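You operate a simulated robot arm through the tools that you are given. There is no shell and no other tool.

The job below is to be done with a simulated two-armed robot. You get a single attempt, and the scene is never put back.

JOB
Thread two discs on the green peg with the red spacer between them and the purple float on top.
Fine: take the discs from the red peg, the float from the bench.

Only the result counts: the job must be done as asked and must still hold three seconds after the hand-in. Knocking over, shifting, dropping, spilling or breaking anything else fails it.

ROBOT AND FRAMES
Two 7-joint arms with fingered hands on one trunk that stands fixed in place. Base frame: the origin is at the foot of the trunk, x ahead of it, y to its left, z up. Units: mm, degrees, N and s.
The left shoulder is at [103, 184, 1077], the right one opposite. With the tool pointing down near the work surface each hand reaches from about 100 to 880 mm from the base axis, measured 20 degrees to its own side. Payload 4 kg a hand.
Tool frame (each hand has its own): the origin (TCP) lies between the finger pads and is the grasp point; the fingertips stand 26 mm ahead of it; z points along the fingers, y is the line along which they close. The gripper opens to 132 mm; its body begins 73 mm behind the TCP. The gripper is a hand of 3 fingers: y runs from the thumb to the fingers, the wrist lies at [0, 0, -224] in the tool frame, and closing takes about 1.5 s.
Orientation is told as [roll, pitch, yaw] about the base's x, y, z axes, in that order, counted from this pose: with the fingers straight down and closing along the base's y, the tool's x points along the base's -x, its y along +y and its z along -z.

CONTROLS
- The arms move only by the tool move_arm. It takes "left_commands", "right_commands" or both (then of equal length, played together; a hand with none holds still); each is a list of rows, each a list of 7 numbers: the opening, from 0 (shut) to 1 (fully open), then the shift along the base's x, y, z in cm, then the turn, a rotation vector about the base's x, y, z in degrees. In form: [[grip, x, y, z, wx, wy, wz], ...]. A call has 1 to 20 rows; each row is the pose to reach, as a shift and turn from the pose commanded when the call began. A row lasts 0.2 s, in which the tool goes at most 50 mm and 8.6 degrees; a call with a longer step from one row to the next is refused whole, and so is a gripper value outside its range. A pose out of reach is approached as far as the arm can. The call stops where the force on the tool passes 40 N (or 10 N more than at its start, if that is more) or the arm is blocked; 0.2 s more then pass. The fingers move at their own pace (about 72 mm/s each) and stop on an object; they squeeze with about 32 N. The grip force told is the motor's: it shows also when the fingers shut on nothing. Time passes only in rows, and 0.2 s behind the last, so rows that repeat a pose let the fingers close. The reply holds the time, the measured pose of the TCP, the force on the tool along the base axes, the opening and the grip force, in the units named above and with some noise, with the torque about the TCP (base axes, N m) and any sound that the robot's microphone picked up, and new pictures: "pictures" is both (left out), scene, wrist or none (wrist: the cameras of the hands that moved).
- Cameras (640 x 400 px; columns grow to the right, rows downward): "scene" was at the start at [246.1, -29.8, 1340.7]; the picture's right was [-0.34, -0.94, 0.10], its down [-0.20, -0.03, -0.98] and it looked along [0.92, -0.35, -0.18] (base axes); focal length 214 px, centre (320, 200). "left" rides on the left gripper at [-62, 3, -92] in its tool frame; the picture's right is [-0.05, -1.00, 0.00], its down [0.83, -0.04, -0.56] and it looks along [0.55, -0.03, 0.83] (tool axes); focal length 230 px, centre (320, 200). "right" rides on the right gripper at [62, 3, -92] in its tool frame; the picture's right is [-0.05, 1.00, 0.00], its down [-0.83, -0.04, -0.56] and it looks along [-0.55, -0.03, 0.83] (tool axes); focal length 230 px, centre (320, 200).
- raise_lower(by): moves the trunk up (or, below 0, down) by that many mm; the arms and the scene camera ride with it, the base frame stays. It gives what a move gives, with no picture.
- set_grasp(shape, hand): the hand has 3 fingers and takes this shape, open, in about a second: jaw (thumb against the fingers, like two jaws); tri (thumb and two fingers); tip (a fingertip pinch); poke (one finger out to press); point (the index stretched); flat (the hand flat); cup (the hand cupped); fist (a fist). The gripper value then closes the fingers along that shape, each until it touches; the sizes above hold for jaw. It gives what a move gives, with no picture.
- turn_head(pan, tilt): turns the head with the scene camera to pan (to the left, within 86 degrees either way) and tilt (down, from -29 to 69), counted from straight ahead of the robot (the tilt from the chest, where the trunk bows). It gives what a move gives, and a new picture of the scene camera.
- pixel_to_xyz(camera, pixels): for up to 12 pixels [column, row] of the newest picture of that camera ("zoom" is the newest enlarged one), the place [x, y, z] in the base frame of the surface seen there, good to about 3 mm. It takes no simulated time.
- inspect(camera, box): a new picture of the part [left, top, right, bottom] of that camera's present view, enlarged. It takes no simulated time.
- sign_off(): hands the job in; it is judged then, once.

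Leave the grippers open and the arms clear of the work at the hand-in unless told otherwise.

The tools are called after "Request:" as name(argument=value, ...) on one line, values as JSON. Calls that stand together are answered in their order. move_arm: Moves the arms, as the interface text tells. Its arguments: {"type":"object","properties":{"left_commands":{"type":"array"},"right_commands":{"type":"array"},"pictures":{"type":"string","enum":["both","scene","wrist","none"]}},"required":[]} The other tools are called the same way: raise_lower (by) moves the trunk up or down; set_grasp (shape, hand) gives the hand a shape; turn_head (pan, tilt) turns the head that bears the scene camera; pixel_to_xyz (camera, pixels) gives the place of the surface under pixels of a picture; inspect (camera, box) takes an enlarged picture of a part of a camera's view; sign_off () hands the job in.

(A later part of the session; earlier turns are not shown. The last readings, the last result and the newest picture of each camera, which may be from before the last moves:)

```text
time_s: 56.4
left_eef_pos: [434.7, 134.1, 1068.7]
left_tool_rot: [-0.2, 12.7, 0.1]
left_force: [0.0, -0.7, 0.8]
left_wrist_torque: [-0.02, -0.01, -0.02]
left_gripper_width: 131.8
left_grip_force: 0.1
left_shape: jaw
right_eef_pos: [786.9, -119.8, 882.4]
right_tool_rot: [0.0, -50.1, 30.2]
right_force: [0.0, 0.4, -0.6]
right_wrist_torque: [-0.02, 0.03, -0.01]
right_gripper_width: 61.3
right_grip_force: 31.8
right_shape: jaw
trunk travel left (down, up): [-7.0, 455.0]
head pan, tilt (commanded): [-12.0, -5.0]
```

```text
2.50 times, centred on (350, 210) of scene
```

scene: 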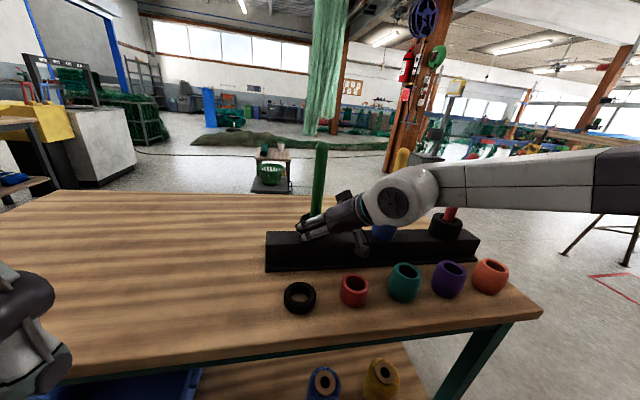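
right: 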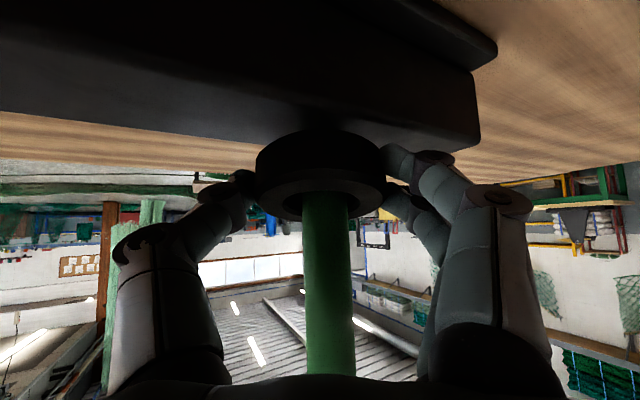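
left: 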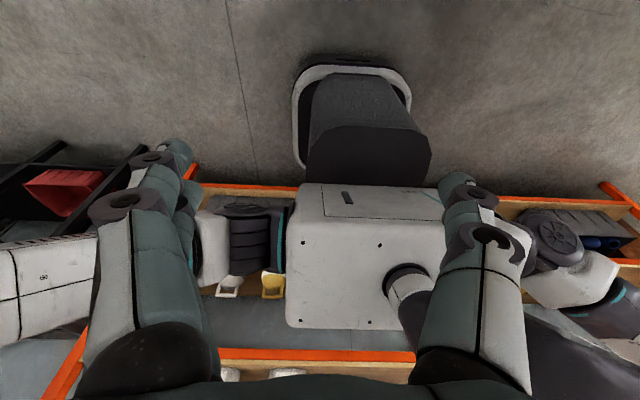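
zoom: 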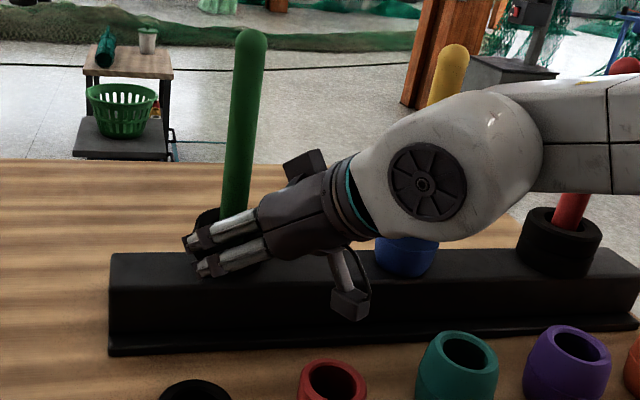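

The disc is almost on the rack with the arm still in reach. I'll lower 4 mm more and open the fingers gently.

Request:
move_arm(right_commands=[[0.2, 0, 0, -0.2, 0, 0, 0], [0.2, 0, 0, -0.4, 0, 0, 0], [0.55, 0, 0, -0.4, 0, 0, 0], [0.65, 0, 0, -0.4, 0, 0, 0], [0.8, 0, 0, -0.4, 0, 0, 0], [1, 0, 0, -0.4, 0, 0, 0], [1, 0, 0, -0.4, 0, 0, 0], [1, 0, 0, -0.4, 0, 0, 0]], pictures="both")

Request:
inspect(camera="scene", box=[250, 130, 450, 290])

```text
time_s: 58.2
left_eef_pos: [435.3, 135.4, 1069.2]
left_tool_rot: [-0.1, 12.8, 0.0]
left_force: [-0.5, 0.0, -0.3]
left_wrist_torque: [-0.01, 0.03, -0.04]
left_gripper_width: 132.0
left_grip_force: 0.0
left_shape: jaw
right_eef_pos: [787.4, -120.8, 879.9]
right_tool_rot: [0.0, -50.0, 30.1]
right_force: [0.2, 0.1, 0.5]
right_wrist_torque: [0.02, 0.01, 0.03]
right_gripper_width: 132.0
right_grip_force: 0.0
right_shape: jaw
trunk travel left (down, up): [-7.0, 455.0]
head pan, tilt (commanded): [-12.0, -5.0]
```

scene: 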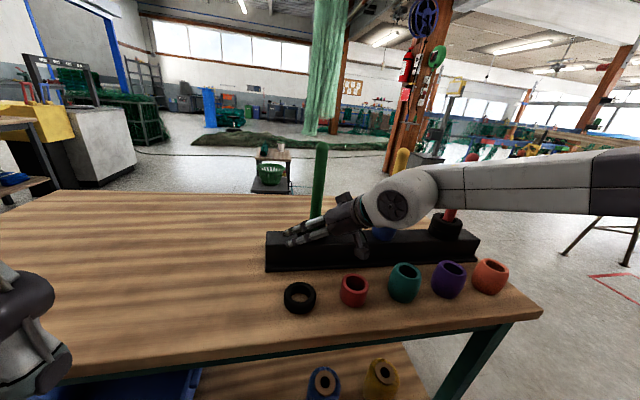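
right: 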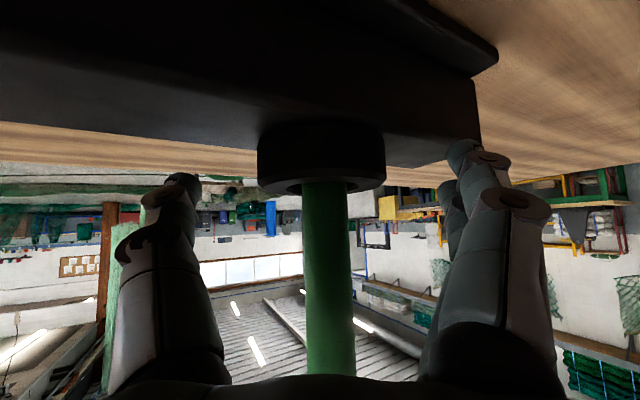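

```text
2.50 times, centred on (350, 210) of scene
```

zoom: 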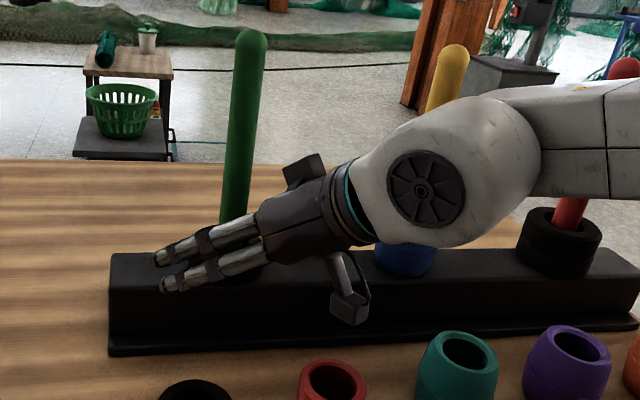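

The disc sits flat at the bottom of the green peg. Next I'll retreat along the tool axis, back and up, clear of the peg.

Request:
move_arm(right_commands=[[1, -1.3, -0.8, 1.3, 0, 0, 0], [1, -3.3, -1.9, 3.2, 0, 0, 0], [1, -5.3, -3.1, 5.2, 0, 0, 0], [1, -8, -4.6, 7.7, 0, 0, 0], [1, -11, -6, 9.5, 0, 0, 0], [1, -14, -7.5, 10.5, 0, 0, 0], [1, -17, -9, 10.5, 0, 0, 0], [1, -19, -10, 10, 0, 0, 0], [1, -19, -10, 10, 0, 0, 0]], pictures="both")

```text
time_s: 60.2
left_eef_pos: [434.7, 133.9, 1069.0]
left_tool_rot: [-0.3, 12.7, 0.0]
left_force: [-0.2, 1.0, -0.6]
left_wrist_torque: [0.02, 0.01, -0.01]
left_gripper_width: 131.7
left_grip_force: 0.0
left_shape: jaw
right_eef_pos: [597.0, -220.4, 977.7]
right_tool_rot: [0.1, -50.1, 30.1]
right_force: [0.0, 1.0, -0.4]
right_wrist_torque: [-0.02, 0.01, 0.02]
right_gripper_width: 131.8
right_grip_force: 0.1
right_shape: jaw
trunk travel left (down, up): [-7.0, 455.0]
head pan, tilt (commanded): [-12.0, -5.0]
```

scene: 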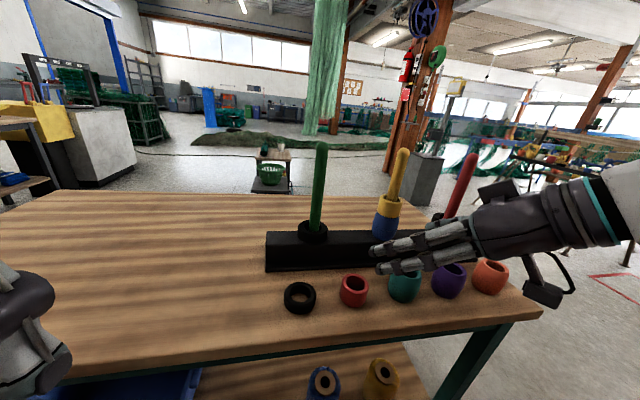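
right: 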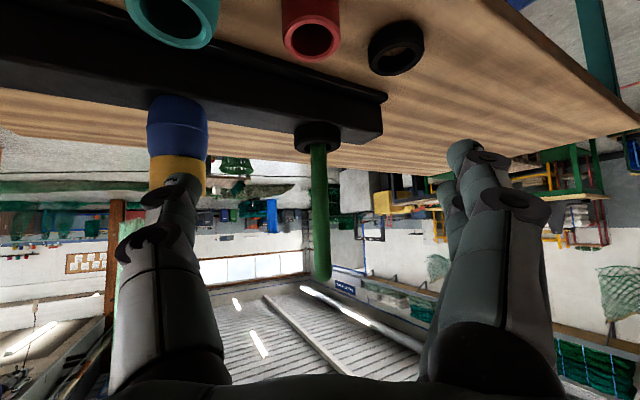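

The disc rests flat on the green peg at scene (312,232). I'll measure the red spacer (scene (353,291)) and its neighbours.

Request:
inspect(camera="scene", box=[270, 240, 470, 330])

Request:
pixel_to_xyz(camera="right", pixels=[[311, 45], [311, 12], [284, 30], [340, 30], [290, 45], [330, 45], [395, 65], [395, 35], [371, 50], [421, 50], [215, 20], [180, 40]])

```text
3.20 times, centred on (370, 285) of scene
```

zoom: 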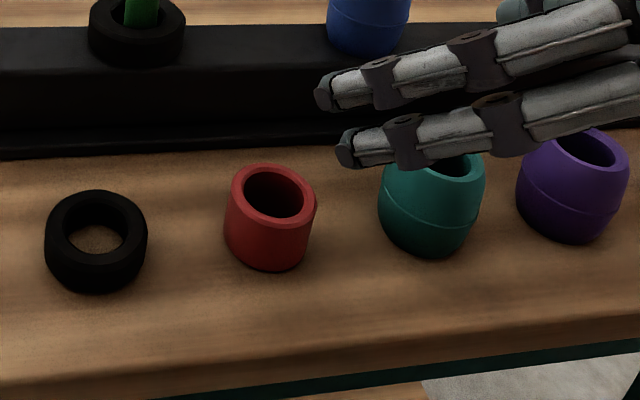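

```text
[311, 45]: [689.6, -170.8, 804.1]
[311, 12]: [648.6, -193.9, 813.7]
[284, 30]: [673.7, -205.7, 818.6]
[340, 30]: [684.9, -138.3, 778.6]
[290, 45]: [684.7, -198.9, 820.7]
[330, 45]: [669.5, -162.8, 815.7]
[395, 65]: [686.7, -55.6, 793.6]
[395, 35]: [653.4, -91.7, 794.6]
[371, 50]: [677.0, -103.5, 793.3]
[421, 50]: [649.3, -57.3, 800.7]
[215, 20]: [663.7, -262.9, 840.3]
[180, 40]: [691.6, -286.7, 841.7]
```

I'll take rim points on the spacer, the teal float and the loose disc from this enlarged picture.

Request:
pixel_to_xyz(camera="zoom", pixels=[[233, 195], [311, 205], [272, 167], [270, 219], [268, 255], [385, 185], [480, 190], [430, 245], [55, 230], [140, 225], [95, 193], [95, 280]])

```text
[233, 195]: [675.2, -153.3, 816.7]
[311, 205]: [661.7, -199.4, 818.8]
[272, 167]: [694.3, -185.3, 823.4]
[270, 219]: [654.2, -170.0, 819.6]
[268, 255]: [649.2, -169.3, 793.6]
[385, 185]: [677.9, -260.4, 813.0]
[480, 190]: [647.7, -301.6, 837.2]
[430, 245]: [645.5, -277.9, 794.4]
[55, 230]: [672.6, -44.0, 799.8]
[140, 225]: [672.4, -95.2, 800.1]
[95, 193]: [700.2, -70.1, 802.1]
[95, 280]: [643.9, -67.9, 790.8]
```

The spacer centre is about (671.5,-178) with top z≈819 and ~49 OD. The teal float at (672,-283) is close on the thumb side, so I'll approach with yaw 0 and only about 85 mm opening. Now I'll rotate and go to the pre-grasp point.

Request:
move_arm(right_commands=[[0.65, 0, 0, 0, 0, 0, -7.5], [0.65, 0, 0.5, 0, 0, 0, -15], [0.65, -0.5, 1.5, -1, 0, 0, -22.5], [0.65, -1, 2.5, -2.5, 0, 0, -30], [0.65, -1.6, 3.5, -5, 0, 0, -30], [0.65, -2.4, 4.2, -7.5, 0, 0, -30], [0.65, -2.4, 4.2, -9, 0, 0, -30], [0.65, -2.4, 4.2, -9, 0, 0, -30]], pictures="both")

```text
time_s: 62.0
left_eef_pos: [433.7, 134.6, 1069.7]
left_tool_rot: [-0.1, 12.7, 0.0]
left_force: [-0.3, -1.6, -0.4]
left_wrist_torque: [0.03, 0.0, 0.02]
left_gripper_width: 131.8
left_grip_force: 0.0
left_shape: jaw
right_eef_pos: [572.9, -178.6, 888.6]
right_tool_rot: [0.0, -50.0, 0.1]
right_force: [-0.6, 0.5, -0.7]
right_wrist_torque: [0.01, 0.0, -0.01]
right_gripper_width: 85.9
right_grip_force: 0.0
right_shape: jaw
trunk travel left (down, up): [-7.0, 455.0]
head pan, tilt (commanded): [-12.0, -5.0]
```

scene: 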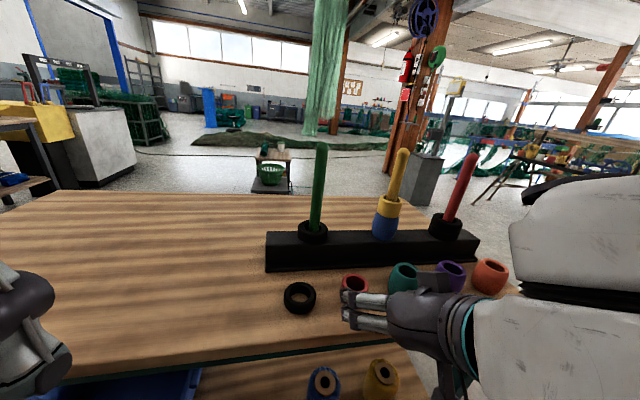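
right: 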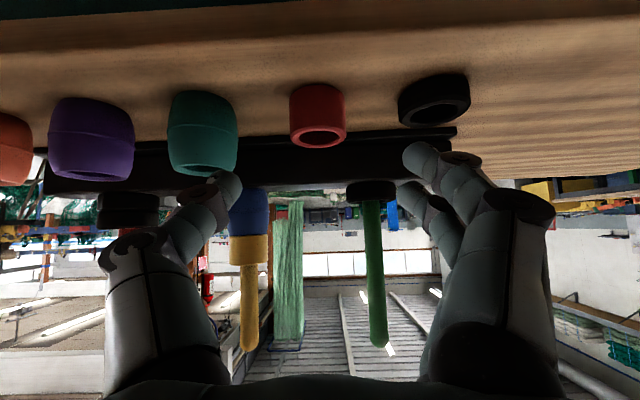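

The spacer is centred at column 318 between the fingers. I'll measure it from this closer view.

Request:
pixel_to_xyz(camera="right", pixels=[[318, 95], [318, 110], [318, 120], [294, 110], [342, 110], [318, 146], [295, 135], [343, 135], [200, 130], [435, 100], [185, 110], [235, 130]])

```text
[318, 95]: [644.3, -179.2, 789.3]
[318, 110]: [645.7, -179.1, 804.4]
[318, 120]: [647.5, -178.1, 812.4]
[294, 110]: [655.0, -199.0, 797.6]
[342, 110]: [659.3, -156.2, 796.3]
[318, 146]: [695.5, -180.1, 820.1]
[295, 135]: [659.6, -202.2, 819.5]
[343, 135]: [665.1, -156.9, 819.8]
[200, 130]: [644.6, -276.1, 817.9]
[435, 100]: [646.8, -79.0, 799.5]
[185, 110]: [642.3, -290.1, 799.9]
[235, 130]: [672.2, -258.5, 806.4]
```

The spacer centre refines to (670.5,-179) with top at z 820. I'll advance along the tool axis to TCP (657,-179,816).

Request:
move_arm(right_commands=[[0.65, 2, 0, -1.8, 0, 0, 0], [0.65, 4, 0, -3.5, 0, 0, 0], [0.65, 6, 0, -5.2, 0, 0, 0], [0.65, 7.5, 0, -6.5, 0, 0, 0], [0.65, 8.35, 0, -7.2, 0, 0, 0], [0.65, 8.35, 0, -7.2, 0, 0, 0]], pictures="both")

Request:
inspect(camera="right", box=[200, 80, 440, 230])

```text
time_s: 63.4
left_eef_pos: [435.2, 135.7, 1067.7]
left_tool_rot: [-0.2, 12.9, 0.1]
left_force: [-0.1, 0.4, -0.1]
left_wrist_torque: [-0.01, 0.04, 0.01]
left_gripper_width: 131.8
left_grip_force: 0.1
left_shape: jaw
right_eef_pos: [659.0, -175.7, 818.2]
right_tool_rot: [-0.2, -50.1, 0.1]
right_force: [-0.6, 1.8, -0.3]
right_wrist_torque: [0.01, 0.0, -0.04]
right_gripper_width: 85.9
right_grip_force: 0.1
right_shape: jaw
right hand out of reach, approached as far as the arm can: row 1, 2, 3, 4
trunk travel left (down, up): [-7.0, 455.0]
head pan, tilt (commanded): [-12.0, -5.0]
```

scene: 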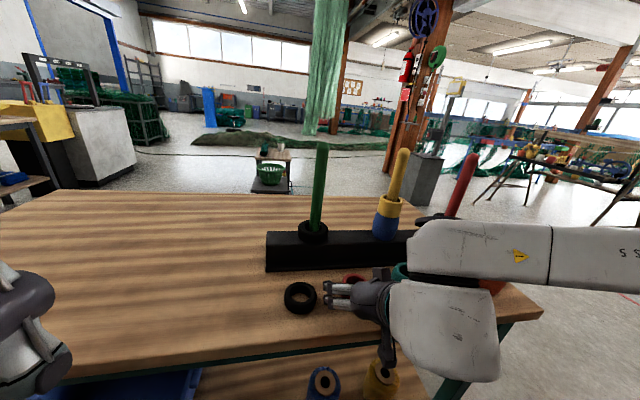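
right: 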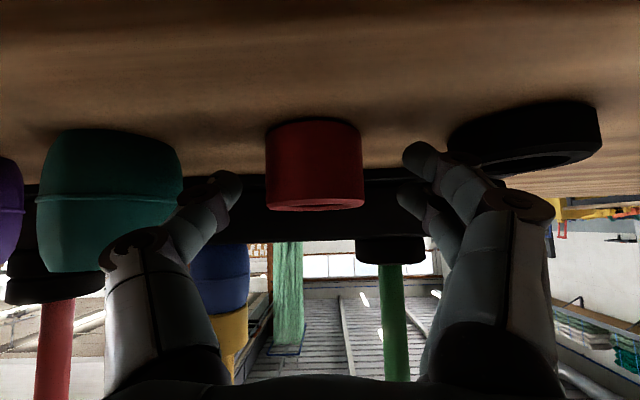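

```text
2.67 times, centred on (320, 155) of right
```

zoom: 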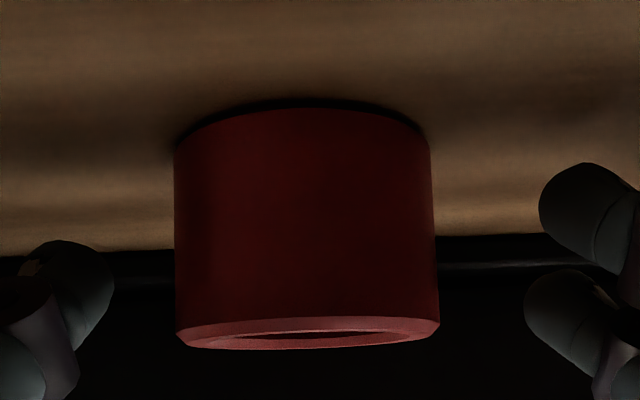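

The reply says some rows were out of reach on the way, but it ended near the target. I'll hold still one row and read the settled pose.

Request:
move_arm(right_commands=[[0.65, 0, 0, 0, 0, 0, 0], [0.65, 0, 0, 0, 0, 0, 0]], pictures="none")

Request:
pixel_to_xyz(camera="zoom", pixels=[[310, 130], [310, 300], [180, 250], [430, 250], [560, 215], [540, 300], [100, 275], [310, 345], [550, 190], [535, 320]])

```text
time_s: 64.0
left_eef_pos: [435.2, 134.3, 1069.7]
left_tool_rot: [-0.3, 12.7, -0.1]
left_force: [0.2, -0.4, -0.2]
left_wrist_torque: [-0.01, -0.02, 0.02]
left_gripper_width: 131.9
left_grip_force: 0.1
left_shape: jaw
right_eef_pos: [657.5, -178.2, 818.3]
right_tool_rot: [0.1, -50.1, 0.0]
right_force: [0.0, 0.6, 0.1]
right_wrist_torque: [0.01, 0.0, 0.02]
right_gripper_width: 85.9
right_grip_force: 0.0
right_shape: jaw
trunk travel left (down, up): [-7.0, 455.0]
head pan, tilt (commanded): [-12.0, -5.0]
```

```text
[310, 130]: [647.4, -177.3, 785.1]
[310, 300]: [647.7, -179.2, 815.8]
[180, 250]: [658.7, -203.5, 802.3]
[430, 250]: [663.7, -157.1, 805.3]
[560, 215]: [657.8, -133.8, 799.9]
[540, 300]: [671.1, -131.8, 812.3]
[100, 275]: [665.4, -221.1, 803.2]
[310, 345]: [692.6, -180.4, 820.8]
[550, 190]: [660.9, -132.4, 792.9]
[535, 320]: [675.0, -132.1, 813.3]
```

Tips are at z≈797/812 (fingers) and 803 (thumb) around the 780–820 spacer, laterally centred. I'll close.

Request:
move_arm(right_commands=[[0.45, 0, 0, 0, 0, 0, 0], [0.3, 0, 0, 0, 0, 0, 0], [0.2, 0, 0, 0, 0, 0, 0], [0.1, 0, 0, 0, 0, 0, 0], [0.1, 0, 0, 0, 0, 0, 0], [0.1, 0, 0, 0, 0, 0, 0]], pictures="wrist")

```text
time_s: 65.4
left_eef_pos: [434.5, 133.9, 1068.0]
left_tool_rot: [-0.2, 12.7, -0.1]
left_force: [-1.0, 0.1, 0.1]
left_wrist_torque: [0.0, -0.02, 0.0]
left_gripper_width: 132.0
left_grip_force: 0.1
left_shape: jaw
right_eef_pos: [657.5, -177.4, 816.4]
right_tool_rot: [0.0, -50.1, 0.1]
right_force: [-0.2, -0.5, -0.2]
right_wrist_torque: [0.03, 0.01, 0.04]
right_gripper_width: 45.1
right_grip_force: 32.2
right_shape: jaw
trunk travel left (down, up): [-7.0, 455.0]
head pan, tilt (commanded): [-12.0, -5.0]
```

right: 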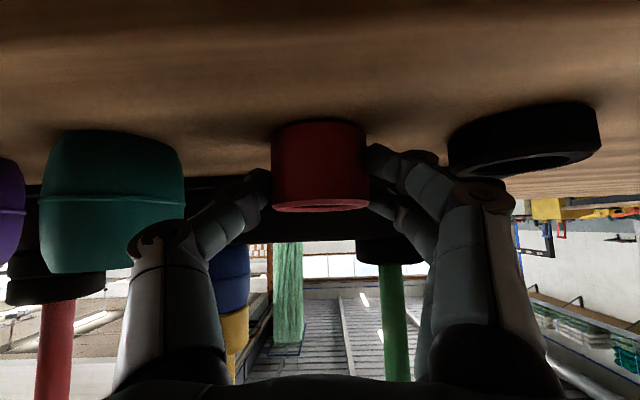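

The spacer is gripped (45 mm reading, 32 N). I'll lift it straight up slowly.

Request:
move_arm(right_commands=[[0.1, 0, 0, 0.5, 0, 0, 0], [0.1, 0, 0, 1.5, 0, 0, 0], [0.1, 0, 0, 3, 0, 0, 0], [0.1, 0, 0, 4.5, 0, 0, 0], [0.1, 0, 0, 6, 0, 0, 0], [0.1, 0, 0, 6, 0, 0, 0]], pictures="both")

```text
time_s: 66.8
left_eef_pos: [435.5, 133.8, 1068.1]
left_tool_rot: [-0.1, 12.7, 0.0]
left_force: [-0.2, 0.2, -0.7]
left_wrist_torque: [-0.01, -0.02, -0.04]
left_gripper_width: 131.9
left_grip_force: 0.1
left_shape: jaw
right_eef_pos: [658.2, -177.8, 875.6]
right_tool_rot: [0.0, -50.0, 0.1]
right_force: [-0.9, -0.8, 0.0]
right_wrist_torque: [0.0, 0.01, -0.02]
right_gripper_width: 45.4
right_grip_force: 31.9
right_shape: jaw
trunk travel left (down, up): [-7.0, 455.0]
head pan, tilt (commanded): [-12.0, -5.0]
```

scene: 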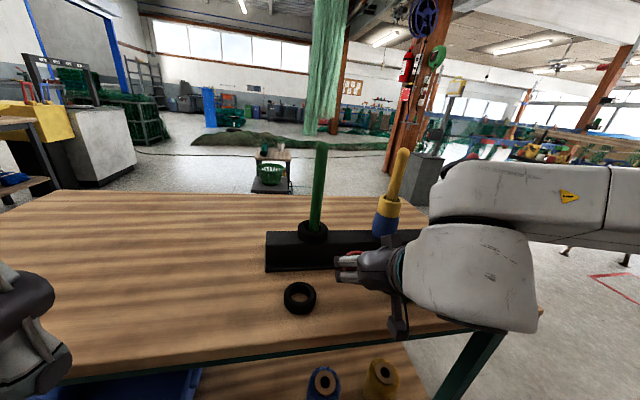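
right: 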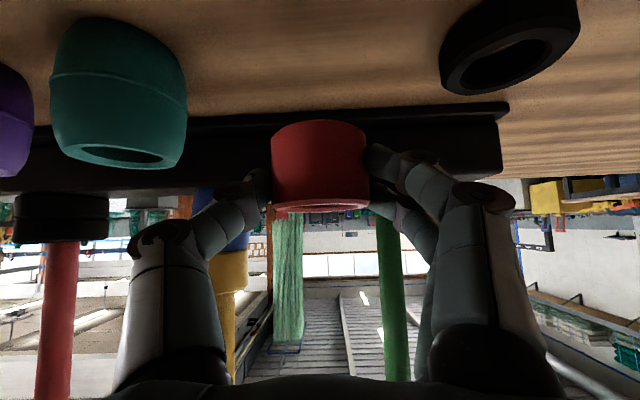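

The spacer is up and level. I'll raise it to z≈1118 while yawing back to 30°.

Request:
move_arm(right_commands=[[0.1, 0, 0, 2, 0, 0, 0], [0.1, 0, 0, 5, 0, 0, 0], [0.1, 0, 0, 8, 0, 0, 0], [0.1, 0, 0, 11, 0, 0, 7.5], [0.1, 0, 0, 14, 0, 0, 15], [0.1, 0, 0, 17, 0, 0, 22.5], [0.1, 0, 0, 20, 0, 0, 30], [0.1, 0, 0, 22.5, 0, 0, 30], [0.1, 0, 0, 24.2, 0, 0, 30], [0.1, 0, 0, 24.2, 0, 0, 30]], pictures="both")

```text
time_s: 69.0
left_eef_pos: [433.8, 134.3, 1067.9]
left_tool_rot: [-0.2, 12.7, 0.0]
left_force: [-1.2, 0.6, 0.5]
left_wrist_torque: [0.03, 0.01, 0.02]
left_gripper_width: 131.8
left_grip_force: 0.1
left_shape: jaw
right_eef_pos: [658.4, -178.2, 1120.7]
right_tool_rot: [0.0, -50.1, 30.1]
right_force: [-0.6, 0.3, -0.9]
right_wrist_torque: [-0.02, 0.05, 0.0]
right_gripper_width: 45.5
right_grip_force: 31.8
right_shape: jaw
trunk travel left (down, up): [-7.0, 455.0]
head pan, tilt (commanded): [-12.0, -5.0]
```

scene: 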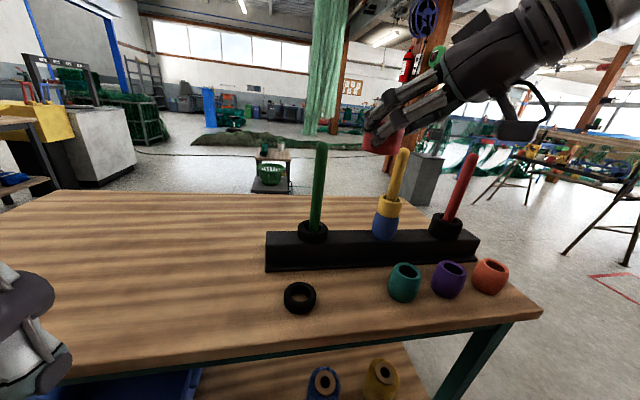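
right: 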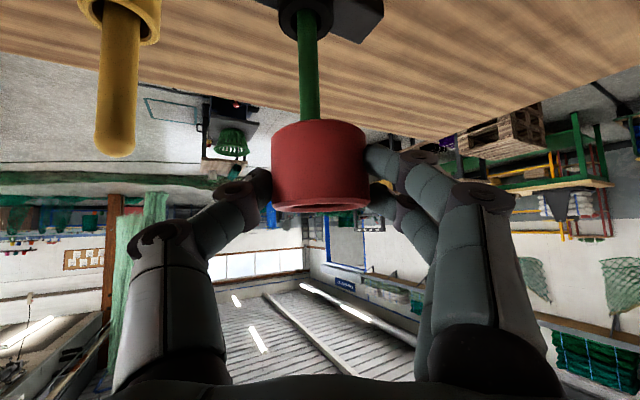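

I'll measure where the spacer sits in the hand now.

Request:
inspect(camera="right", box=[240, 100, 400, 230])

Request:
pixel_to_xyz(camera="right", pixels=[[320, 135], [320, 165], [320, 190], [276, 165], [365, 160], [320, 210], [274, 190], [367, 188], [320, 202], [295, 209], [348, 207]])

```text
3.08 times, centred on (320, 165) of right
```

zoom: 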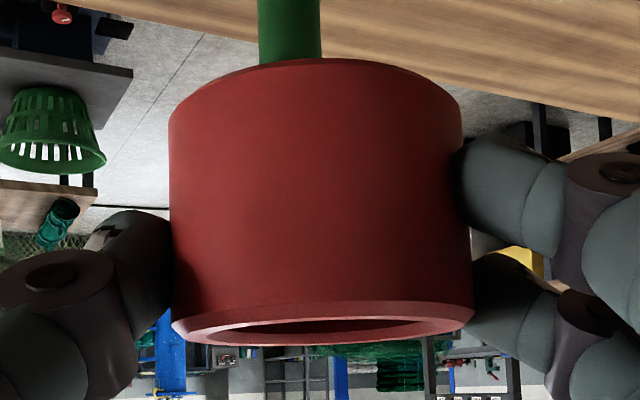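

```text
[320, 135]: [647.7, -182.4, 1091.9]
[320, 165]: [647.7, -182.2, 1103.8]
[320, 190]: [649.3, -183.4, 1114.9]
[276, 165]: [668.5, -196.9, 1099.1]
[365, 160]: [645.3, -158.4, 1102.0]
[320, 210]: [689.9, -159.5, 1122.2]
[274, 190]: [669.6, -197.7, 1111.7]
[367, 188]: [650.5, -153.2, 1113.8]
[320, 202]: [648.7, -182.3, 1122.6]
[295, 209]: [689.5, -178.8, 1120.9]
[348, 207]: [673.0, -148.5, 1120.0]
```

The spacer centre is at TCP + (11, 8), so the target TCP is about (787,-119). I'll move over the green peg at this height.

Request:
move_arm(right_commands=[[0.1, 2, 0.9, 0, 0, 0, 0], [0.1, 5, 2.3, 0, 0, 0, 0], [0.1, 8, 3.7, 0, 0, 0, 0], [0.1, 11, 5.0, 0, 0, 0, 0], [0.1, 12.9, 5.9, 0, 0, 0, 0], [0.1, 12.9, 5.9, 0, 0, 0, 0]], pictures="both")

Request:
inspect(camera="right", box=[240, 60, 400, 230])

```text
time_s: 70.4
left_eef_pos: [433.7, 134.6, 1069.7]
left_tool_rot: [-0.2, 12.7, 0.0]
left_force: [-1.1, -0.2, -0.7]
left_wrist_torque: [-0.02, -0.02, 0.02]
left_gripper_width: 132.1
left_grip_force: 0.1
left_shape: jaw
right_eef_pos: [786.5, -117.8, 1119.3]
right_tool_rot: [0.1, -50.1, 30.2]
right_force: [0.1, 0.4, 0.7]
right_wrist_torque: [0.02, 0.04, 0.01]
right_gripper_width: 45.1
right_grip_force: 32.3
right_shape: jaw
trunk travel left (down, up): [-7.0, 455.0]
head pan, tilt (commanded): [-12.0, -5.0]
```

scene: 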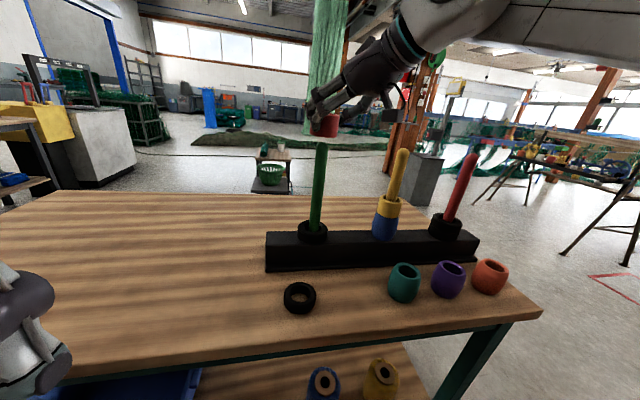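
right: 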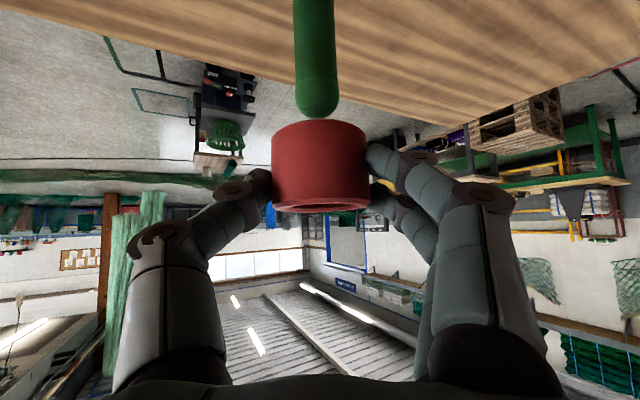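

```text
2.35 times, centred on (320, 145) of right
```

zoom: 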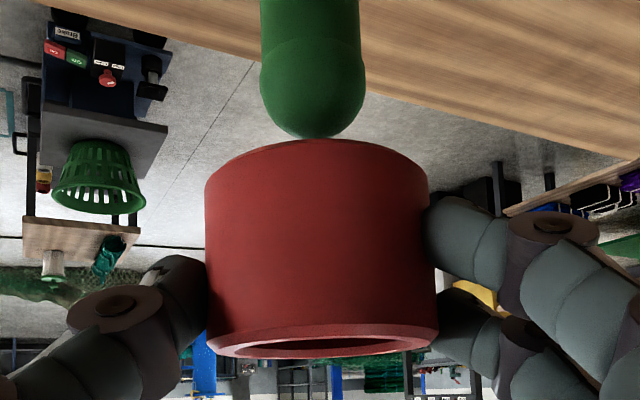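

Peg tip and spacer line up to about 1 mm laterally. I'll lower 60 mm in small steps.

Request:
move_arm(right_commands=[[0.1, 0, 0, -1, 0, 0, 0], [0.1, 0, 0, -2, 0, 0, 0], [0.1, 0, 0, -3, 0, 0, 0], [0.1, 0, 0, -4, 0, 0, 0], [0.1, 0, 0, -5, 0, 0, 0], [0.1, 0, 0, -6, 0, 0, 0]], pictures="both")

Request:
inspect(camera="scene", box=[250, 80, 420, 250])

```text
time_s: 71.8
left_eef_pos: [436.3, 133.9, 1067.7]
left_tool_rot: [-0.2, 12.7, -0.1]
left_force: [0.4, -0.1, -1.1]
left_wrist_torque: [0.04, -0.03, -0.01]
left_gripper_width: 132.0
left_grip_force: 0.1
left_shape: jaw
right_eef_pos: [786.7, -118.0, 1059.6]
right_tool_rot: [0.1, -50.0, 30.1]
right_force: [-0.9, -0.4, -0.1]
right_wrist_torque: [-0.01, -0.03, 0.01]
right_gripper_width: 45.3
right_grip_force: 32.0
right_shape: jaw
trunk travel left (down, up): [-7.0, 455.0]
head pan, tilt (commanded): [-12.0, -5.0]
```

scene: 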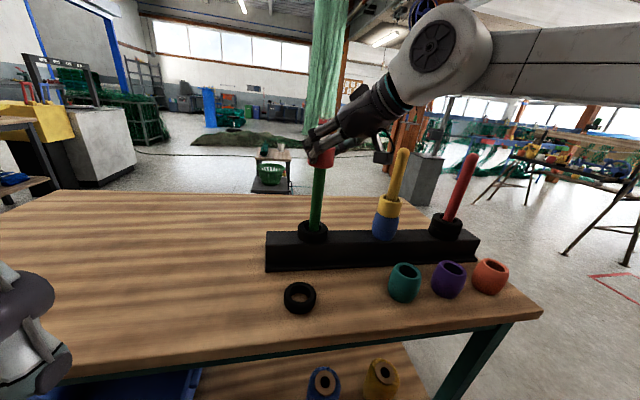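
right: 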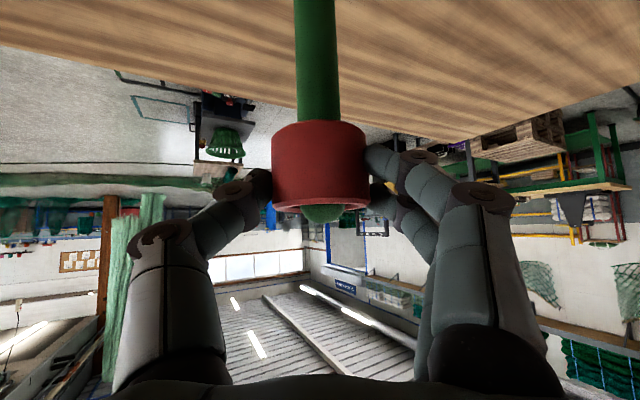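

```text
2.35 times, centred on (335, 165) of scene
```

zoom: 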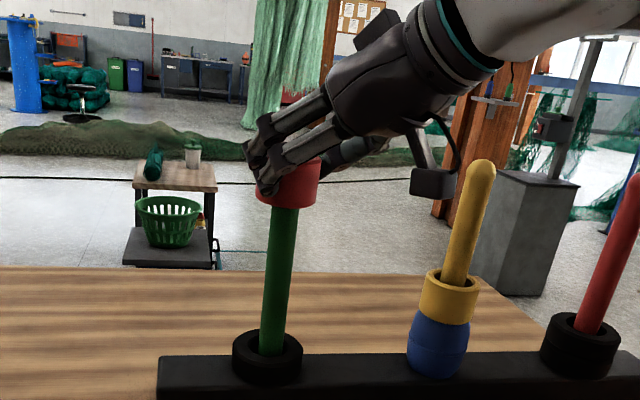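

The peg comes through the spacer and its tip shows above at (322,213). I'll lower 130 mm further.

Request:
move_arm(right_commands=[[0.1, 0, 0, -1.5, 0, 0, 0], [0.1, 0, 0, -3.2, 0, 0, 0], [0.1, 0, 0, -5, 0, 0, 0], [0.1, 0, 0, -6.8, 0, 0, 0], [0.1, 0, 0, -8.6, 0, 0, 0], [0.1, 0, 0, -10.4, 0, 0, 0], [0.1, 0, 0, -12, 0, 0, 0], [0.1, 0, 0, -13, 0, 0, 0]], pictures="both")

```text
time_s: 73.6
left_eef_pos: [435.0, 134.4, 1068.6]
left_tool_rot: [-0.2, 12.7, 0.0]
left_force: [0.0, 1.0, 0.0]
left_wrist_torque: [0.0, -0.01, -0.01]
left_gripper_width: 132.1
left_grip_force: 0.0
left_shape: jaw
right_eef_pos: [786.3, -118.8, 927.9]
right_tool_rot: [0.0, -50.1, 30.0]
right_force: [-0.6, -0.3, -0.4]
right_wrist_torque: [-0.01, 0.02, -0.01]
right_gripper_width: 45.2
right_grip_force: 32.5
right_shape: jaw
trunk travel left (down, up): [-7.0, 455.0]
head pan, tilt (commanded): [-12.0, -5.0]
```

scene: 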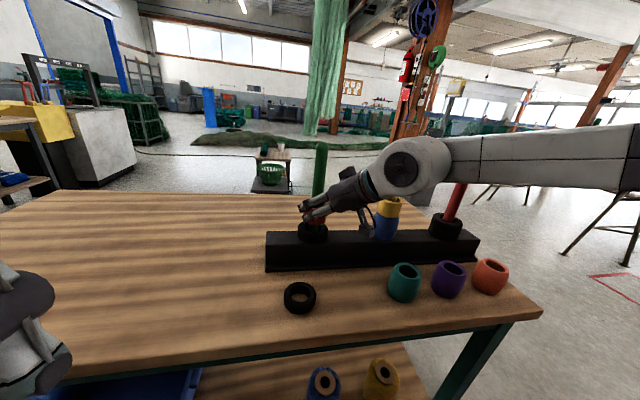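
right: 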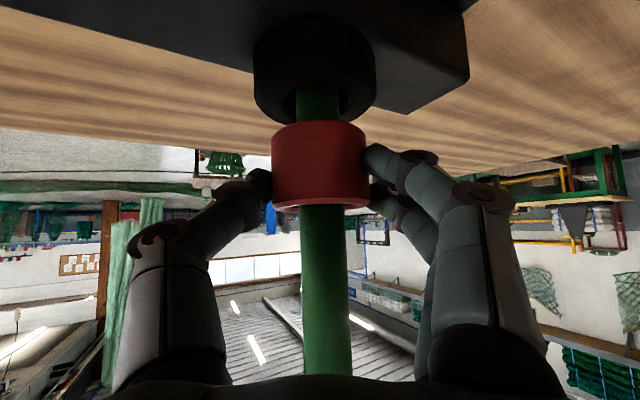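

About 20 mm to the disc. I'll lower in 3–4 mm steps until nearly touching.

Request:
move_arm(right_commands=[[0.1, 0, 0, -0.4, 0, 0, 0], [0.1, 0, 0, -0.8, 0, 0, 0], [0.1, 0, 0, -1.2, 0, 0, 0], [0.1, 0, 0, -1.6, 0, 0, 0], [0.1, 0, 0, -1.8, 0, 0, 0]], pictures="wrist")

Request:
inspect(camera="right", box=[230, 60, 410, 230])

```text
time_s: 74.8
left_eef_pos: [435.2, 133.9, 1069.0]
left_tool_rot: [-0.2, 12.7, 0.0]
left_force: [-0.6, 0.4, -0.6]
left_wrist_torque: [0.02, 0.03, -0.02]
left_gripper_width: 132.0
left_grip_force: 0.2
left_shape: jaw
right_eef_pos: [786.1, -119.6, 911.7]
right_tool_rot: [0.0, -50.0, 30.1]
right_force: [0.4, -0.6, -0.7]
right_wrist_torque: [-0.02, 0.02, 0.0]
right_gripper_width: 45.2
right_grip_force: 31.9
right_shape: jaw
trunk travel left (down, up): [-7.0, 455.0]
head pan, tilt (commanded): [-12.0, -5.0]
```

right: 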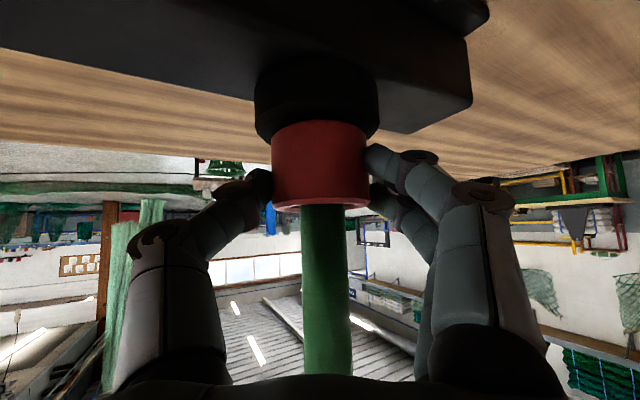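

```text
2.35 times, centred on (320, 145) of right
```

zoom: 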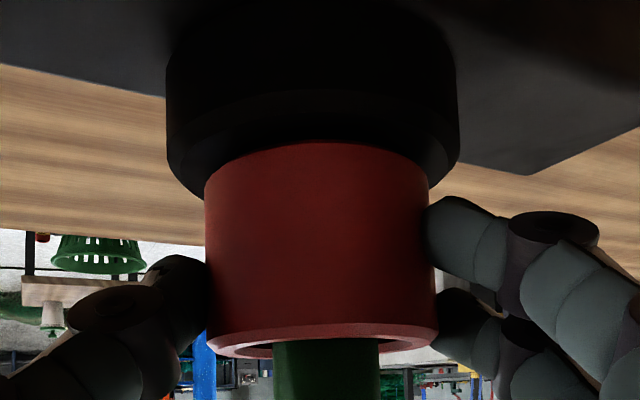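

It is nearly on the disc. I'll lower 4 mm more, then open and let it rest.

Request:
move_arm(right_commands=[[0.1, 0, 0, -0.2, 0, 0, 0], [0.1, 0, 0, -0.4, 0, 0, 0], [0.45, 0, 0, -0.4, 0, 0, 0], [0.55, 0, 0, -0.4, 0, 0, 0], [0.7, 0, 0, -0.4, 0, 0, 0], [0.9, 0, 0, -0.4, 0, 0, 0], [1, 0, 0, -0.4, 0, 0, 0], [1, 0, 0, -0.4, 0, 0, 0], [1, 0, 0, -0.4, 0, 0, 0]], pictures="both")

```text
time_s: 76.8
left_eef_pos: [435.1, 134.7, 1067.9]
left_tool_rot: [-0.2, 12.8, -0.1]
left_force: [0.7, -0.4, -0.2]
left_wrist_torque: [-0.02, 0.03, 0.01]
left_gripper_width: 132.0
left_grip_force: 0.2
left_shape: jaw
right_eef_pos: [786.3, -118.8, 907.6]
right_tool_rot: [0.0, -50.0, 30.1]
right_force: [0.1, 0.7, 1.0]
right_wrist_torque: [0.0, 0.02, 0.02]
right_gripper_width: 132.0
right_grip_force: 0.0
right_shape: jaw
trunk travel left (down, up): [-7.0, 455.0]
head pan, tilt (commanded): [-12.0, -5.0]
```

scene: 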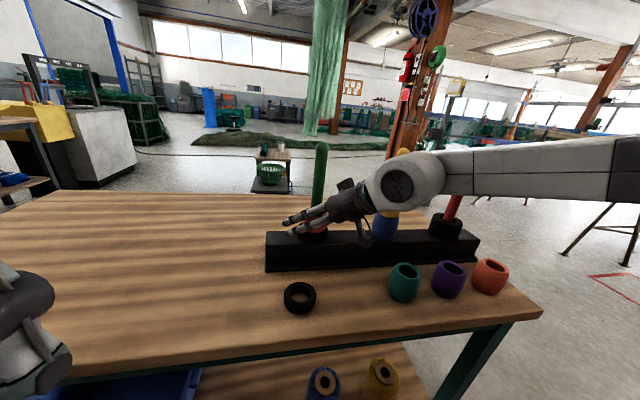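
right: 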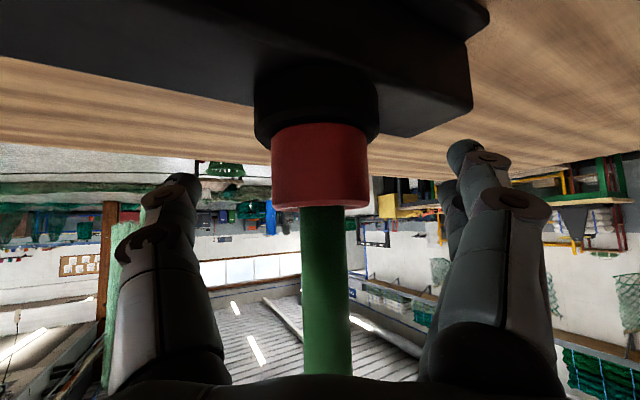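

The spacer is resting on the first disc. I'll retreat along the tool axis and go across, with yaw back to 0, to a pre-grasp point in front of the red peg for the second disc.

Request:
move_arm(right_commands=[[1, -2.7, -1.5, 2.6, 0, 0, 0], [1, -5.4, -3.1, 5.1, 0, 0, 0], [1, -8, -4.6, 7.7, 0, 0, 0], [1, -12, -7, 9.5, 0, 0, 0], [1, -14.5, -11, 10.5, 0, 0, -7.5], [1, -14.6, -15.5, 10.5, 0, 0, -15], [1, -14.6, -20, 10.5, 0, 0, -22.5], [1, -14.6, -24.5, 10, 0, 0, -30], [1, -14.6, -29, 9, 0, 0, -30], [1, -13, -33, 8, 0, 0, -30], [1, -11, -34.8, 7.2, 0, 0, -30], [1, -10.2, -34.85, 7.1, 0, 0, -30], [1, -10.2, -34.85, 7.1, 0, 0, -30]], pictures="both")

```text
time_s: 79.6
left_eef_pos: [434.2, 135.6, 1069.4]
left_tool_rot: [-0.3, 12.7, 0.0]
left_force: [-0.2, -0.5, 0.0]
left_wrist_torque: [0.03, 0.02, 0.01]
left_gripper_width: 131.7
left_grip_force: 0.0
left_shape: jaw
right_eef_pos: [683.1, -467.9, 978.1]
right_tool_rot: [0.0, -50.0, 0.0]
right_force: [-1.0, 0.5, -0.9]
right_wrist_torque: [0.01, -0.02, 0.0]
right_gripper_width: 132.3
right_grip_force: 0.1
right_shape: jaw
trunk travel left (down, up): [-7.0, 455.0]
head pan, tilt (commanded): [-12.0, -5.0]
```

scene: 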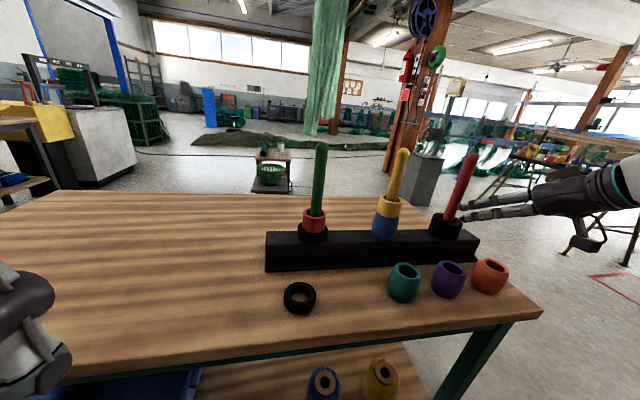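
right: 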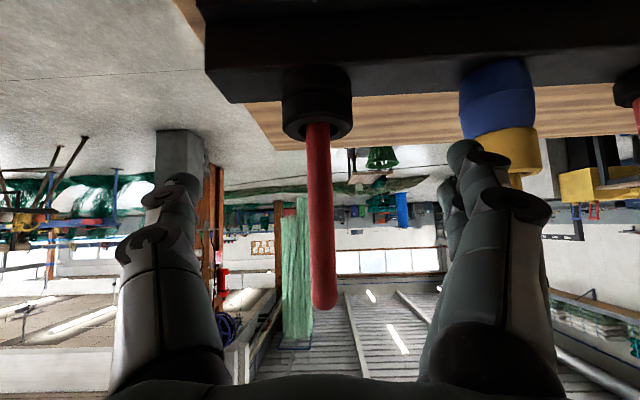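

The spacer is seated on the first disc (scene (315,222)) and two discs remain on the red peg. I'll measure the remaining stack.

Request:
pixel_to_xyz(camera="right", pixels=[[317, 110], [317, 100], [317, 120], [317, 85], [317, 75], [286, 105], [349, 105], [319, 160], [310, 160], [329, 160], [317, 126], [284, 120]])

Request:
inspect(camera="right", box=[260, 50, 380, 150])

```text
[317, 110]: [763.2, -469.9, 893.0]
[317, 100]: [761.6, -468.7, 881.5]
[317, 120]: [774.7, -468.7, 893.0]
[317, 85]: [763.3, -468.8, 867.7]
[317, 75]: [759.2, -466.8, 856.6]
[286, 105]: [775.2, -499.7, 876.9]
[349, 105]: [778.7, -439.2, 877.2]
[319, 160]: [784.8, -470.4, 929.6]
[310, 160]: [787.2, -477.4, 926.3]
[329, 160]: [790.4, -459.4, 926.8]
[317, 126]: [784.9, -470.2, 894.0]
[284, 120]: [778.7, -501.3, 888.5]
```

```text
4.00 times, centred on (320, 100) of right
```

zoom: 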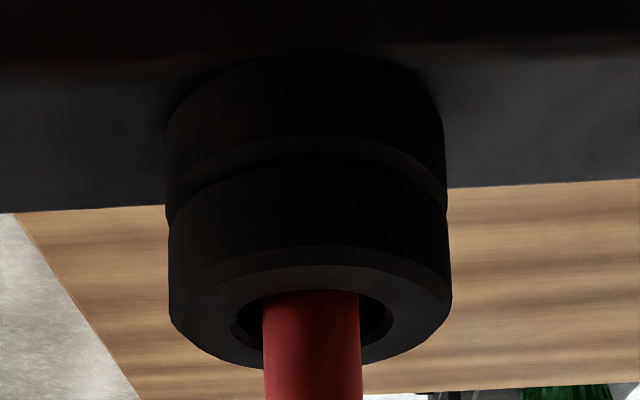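

Second disc: top at z≈894, centre about (797.5,-469). I'll advance along the tool axis to TCP (784,-468.5,894.5).

Request:
move_arm(right_commands=[[1, 2, 0, -1.67, 0, 0, 0], [1, 4, 0, -3.34, 0, 0, 0], [1, 6, 0, -5, 0, 0, 0], [1, 8, -0.1, -6.7, 0, 0, 0], [1, 10.05, -0.1, -8.35, 0, 0, 0], [1, 10.05, -0.1, -8.35, 0, 0, 0]], pictures="none")

Request:
move_arm(right_commands=[[0.6, 0, 0, 0, 0, 0, 0], [0.6, 0, 0, 0, 0, 0, 0], [0.6, 0, 0, 0, 0, 0, 0], [0.6, 0, 0, 0, 0, 0, 0]], pictures="wrist")

Request:
inspect(camera="right", box=[200, 80, 440, 230])

```text
time_s: 81.0
left_eef_pos: [434.3, 134.3, 1069.0]
left_tool_rot: [-0.1, 12.7, 0.0]
left_force: [-0.2, -0.6, -0.4]
left_wrist_torque: [0.0, -0.01, -0.03]
left_gripper_width: 131.8
left_grip_force: 0.0
left_shape: jaw
right_eef_pos: [783.2, -467.3, 895.8]
right_tool_rot: [0.0, -50.0, 0.0]
right_force: [-0.2, -0.4, -0.2]
right_wrist_torque: [0.0, 0.05, 0.02]
right_gripper_width: 131.6
right_grip_force: 0.0
right_shape: jaw
trunk travel left (down, up): [-7.0, 455.0]
head pan, tilt (commanded): [-12.0, -5.0]
```

```text
time_s: 82.0
left_eef_pos: [435.3, 134.5, 1069.4]
left_tool_rot: [-0.2, 12.6, 0.0]
left_force: [-0.3, 0.0, -0.3]
left_wrist_torque: [-0.01, -0.03, 0.01]
left_gripper_width: 131.9
left_grip_force: 0.1
left_shape: jaw
right_eef_pos: [784.6, -468.2, 895.6]
right_tool_rot: [-0.1, -50.1, 0.0]
right_force: [0.4, -0.6, 0.3]
right_wrist_torque: [-0.01, 0.02, -0.01]
right_gripper_width: 79.6
right_grip_force: 0.0
right_shape: jaw
trunk travel left (down, up): [-7.0, 455.0]
head pan, tilt (commanded): [-12.0, -5.0]
```

right: 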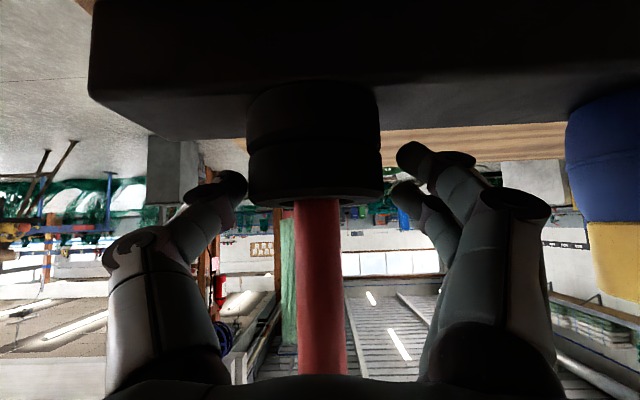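

```text
2.67 times, centred on (320, 155) of right
```

zoom: 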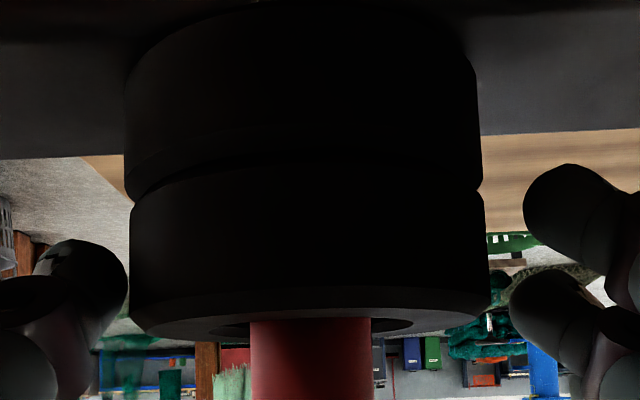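

I'll check the tip heights against the 871–894 disc.

Request:
pixel_to_xyz(camera="zoom", pixels=[[535, 195], [535, 220], [550, 180], [522, 295], [522, 320], [540, 280], [115, 270], [118, 295], [75, 250], [470, 205], [480, 280], [140, 210]])

```text
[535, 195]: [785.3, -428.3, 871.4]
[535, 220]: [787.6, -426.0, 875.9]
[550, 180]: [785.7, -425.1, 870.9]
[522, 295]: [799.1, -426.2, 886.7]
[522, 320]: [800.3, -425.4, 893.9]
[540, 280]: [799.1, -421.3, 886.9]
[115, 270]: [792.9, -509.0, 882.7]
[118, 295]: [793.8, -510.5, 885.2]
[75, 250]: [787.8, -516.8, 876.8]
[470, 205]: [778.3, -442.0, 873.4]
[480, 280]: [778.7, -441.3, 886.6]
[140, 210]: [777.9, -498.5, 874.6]
```

The lower finger (873.5) is a bit close to the seam at this tilt. The 40° grip worked well for the first disc, so I'll reopen, tilt back to 40°, set TCP to (787,-468.5,897.5) and part-close again to check.

Request:
move_arm(right_commands=[[1, 0, 0, 0, 0, 0, 0], [1, 0, 0, 0, 0, 0, 0], [1, 0, 0, 0, 0, 0, 0], [1, 0.15, 0, 0.1, 0, 5, 0], [1, 0.27, -0.05, 0.2, 0, 10, 0], [0.7, 0.27, -0.05, 0.2, 0, 10, 0], [0.6, 0.27, -0.05, 0.2, 0, 10, 0], [0.6, 0.27, -0.05, 0.2, 0, 10, 0], [0.6, 0.27, -0.05, 0.2, 0, 10, 0], [0.6, 0.27, -0.05, 0.2, 0, 10, 0]], pictures="wrist")

Request:
inspect(camera="right", box=[200, 80, 440, 230])

Request:
pixel_to_xyz(camera="zoom", pixels=[[535, 195], [535, 220], [550, 180], [522, 295], [522, 320], [540, 280], [115, 270], [118, 295], [75, 250], [470, 205], [480, 280], [140, 210]])

```text
time_s: 84.2
left_eef_pos: [434.5, 134.4, 1070.0]
left_tool_rot: [-0.2, 12.7, 0.0]
left_force: [0.4, 0.3, 0.7]
left_wrist_torque: [-0.03, 0.01, 0.01]
left_gripper_width: 131.8
left_grip_force: 0.0
left_shape: jaw
right_eef_pos: [787.1, -469.4, 896.3]
right_tool_rot: [0.0, -40.0, 0.1]
right_force: [0.2, 0.7, 0.1]
right_wrist_torque: [0.01, -0.04, -0.01]
right_gripper_width: 79.9
right_grip_force: 0.1
right_shape: jaw
trunk travel left (down, up): [-7.0, 455.0]
head pan, tilt (commanded): [-12.0, -5.0]
```

right: 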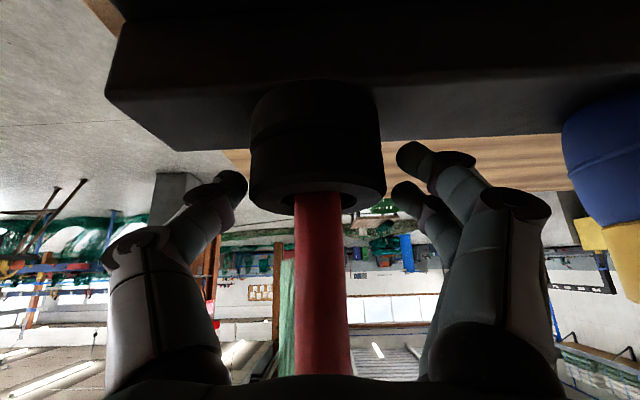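

```text
2.67 times, centred on (320, 155) of right
```

zoom: 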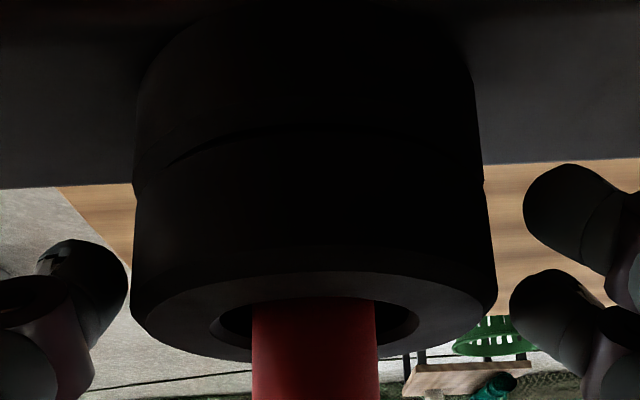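

```text
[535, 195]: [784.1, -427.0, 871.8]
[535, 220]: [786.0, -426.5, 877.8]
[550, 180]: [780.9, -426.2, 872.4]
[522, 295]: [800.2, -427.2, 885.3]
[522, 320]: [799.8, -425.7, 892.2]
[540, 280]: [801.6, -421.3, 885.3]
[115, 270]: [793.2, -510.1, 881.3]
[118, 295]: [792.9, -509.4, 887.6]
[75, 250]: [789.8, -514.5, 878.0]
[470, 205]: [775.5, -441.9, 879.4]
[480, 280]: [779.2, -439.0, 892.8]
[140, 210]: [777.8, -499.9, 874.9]
```

Tips are at 875/888.5/883 on the 871–894 disc. I'll raise 1 mm and close firmly.

Request:
move_arm(right_commands=[[0.6, 0, 0, 0.1, 0, 0, 0], [0.45, 0, 0, 0.1, 0, 0, 0], [0.3, 0, 0, 0.1, 0, 0, 0], [0.2, 0, 0, 0.1, 0, 0, 0], [0.2, 0, 0, 0.1, 0, 0, 0], [0.2, 0, 0, 0.1, 0, 0, 0]], pictures="wrist")

```text
time_s: 85.6
left_eef_pos: [434.8, 133.7, 1069.1]
left_tool_rot: [-0.1, 12.7, 0.0]
left_force: [1.0, -0.8, 0.1]
left_wrist_torque: [-0.02, -0.02, -0.01]
left_gripper_width: 131.9
left_grip_force: 0.2
left_shape: jaw
right_eef_pos: [787.3, -470.1, 897.5]
right_tool_rot: [0.1, -40.0, 0.1]
right_force: [-0.1, 0.5, -0.8]
right_wrist_torque: [0.0, 0.01, 0.01]
right_gripper_width: 63.4
right_grip_force: 32.2
right_shape: jaw
trunk travel left (down, up): [-7.0, 455.0]
head pan, tilt (commanded): [-12.0, -5.0]
```

right: 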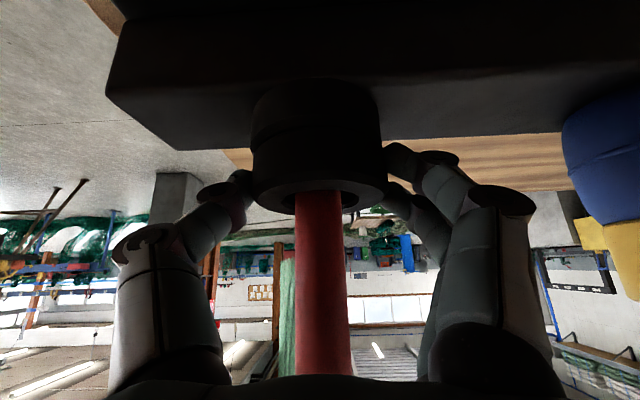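

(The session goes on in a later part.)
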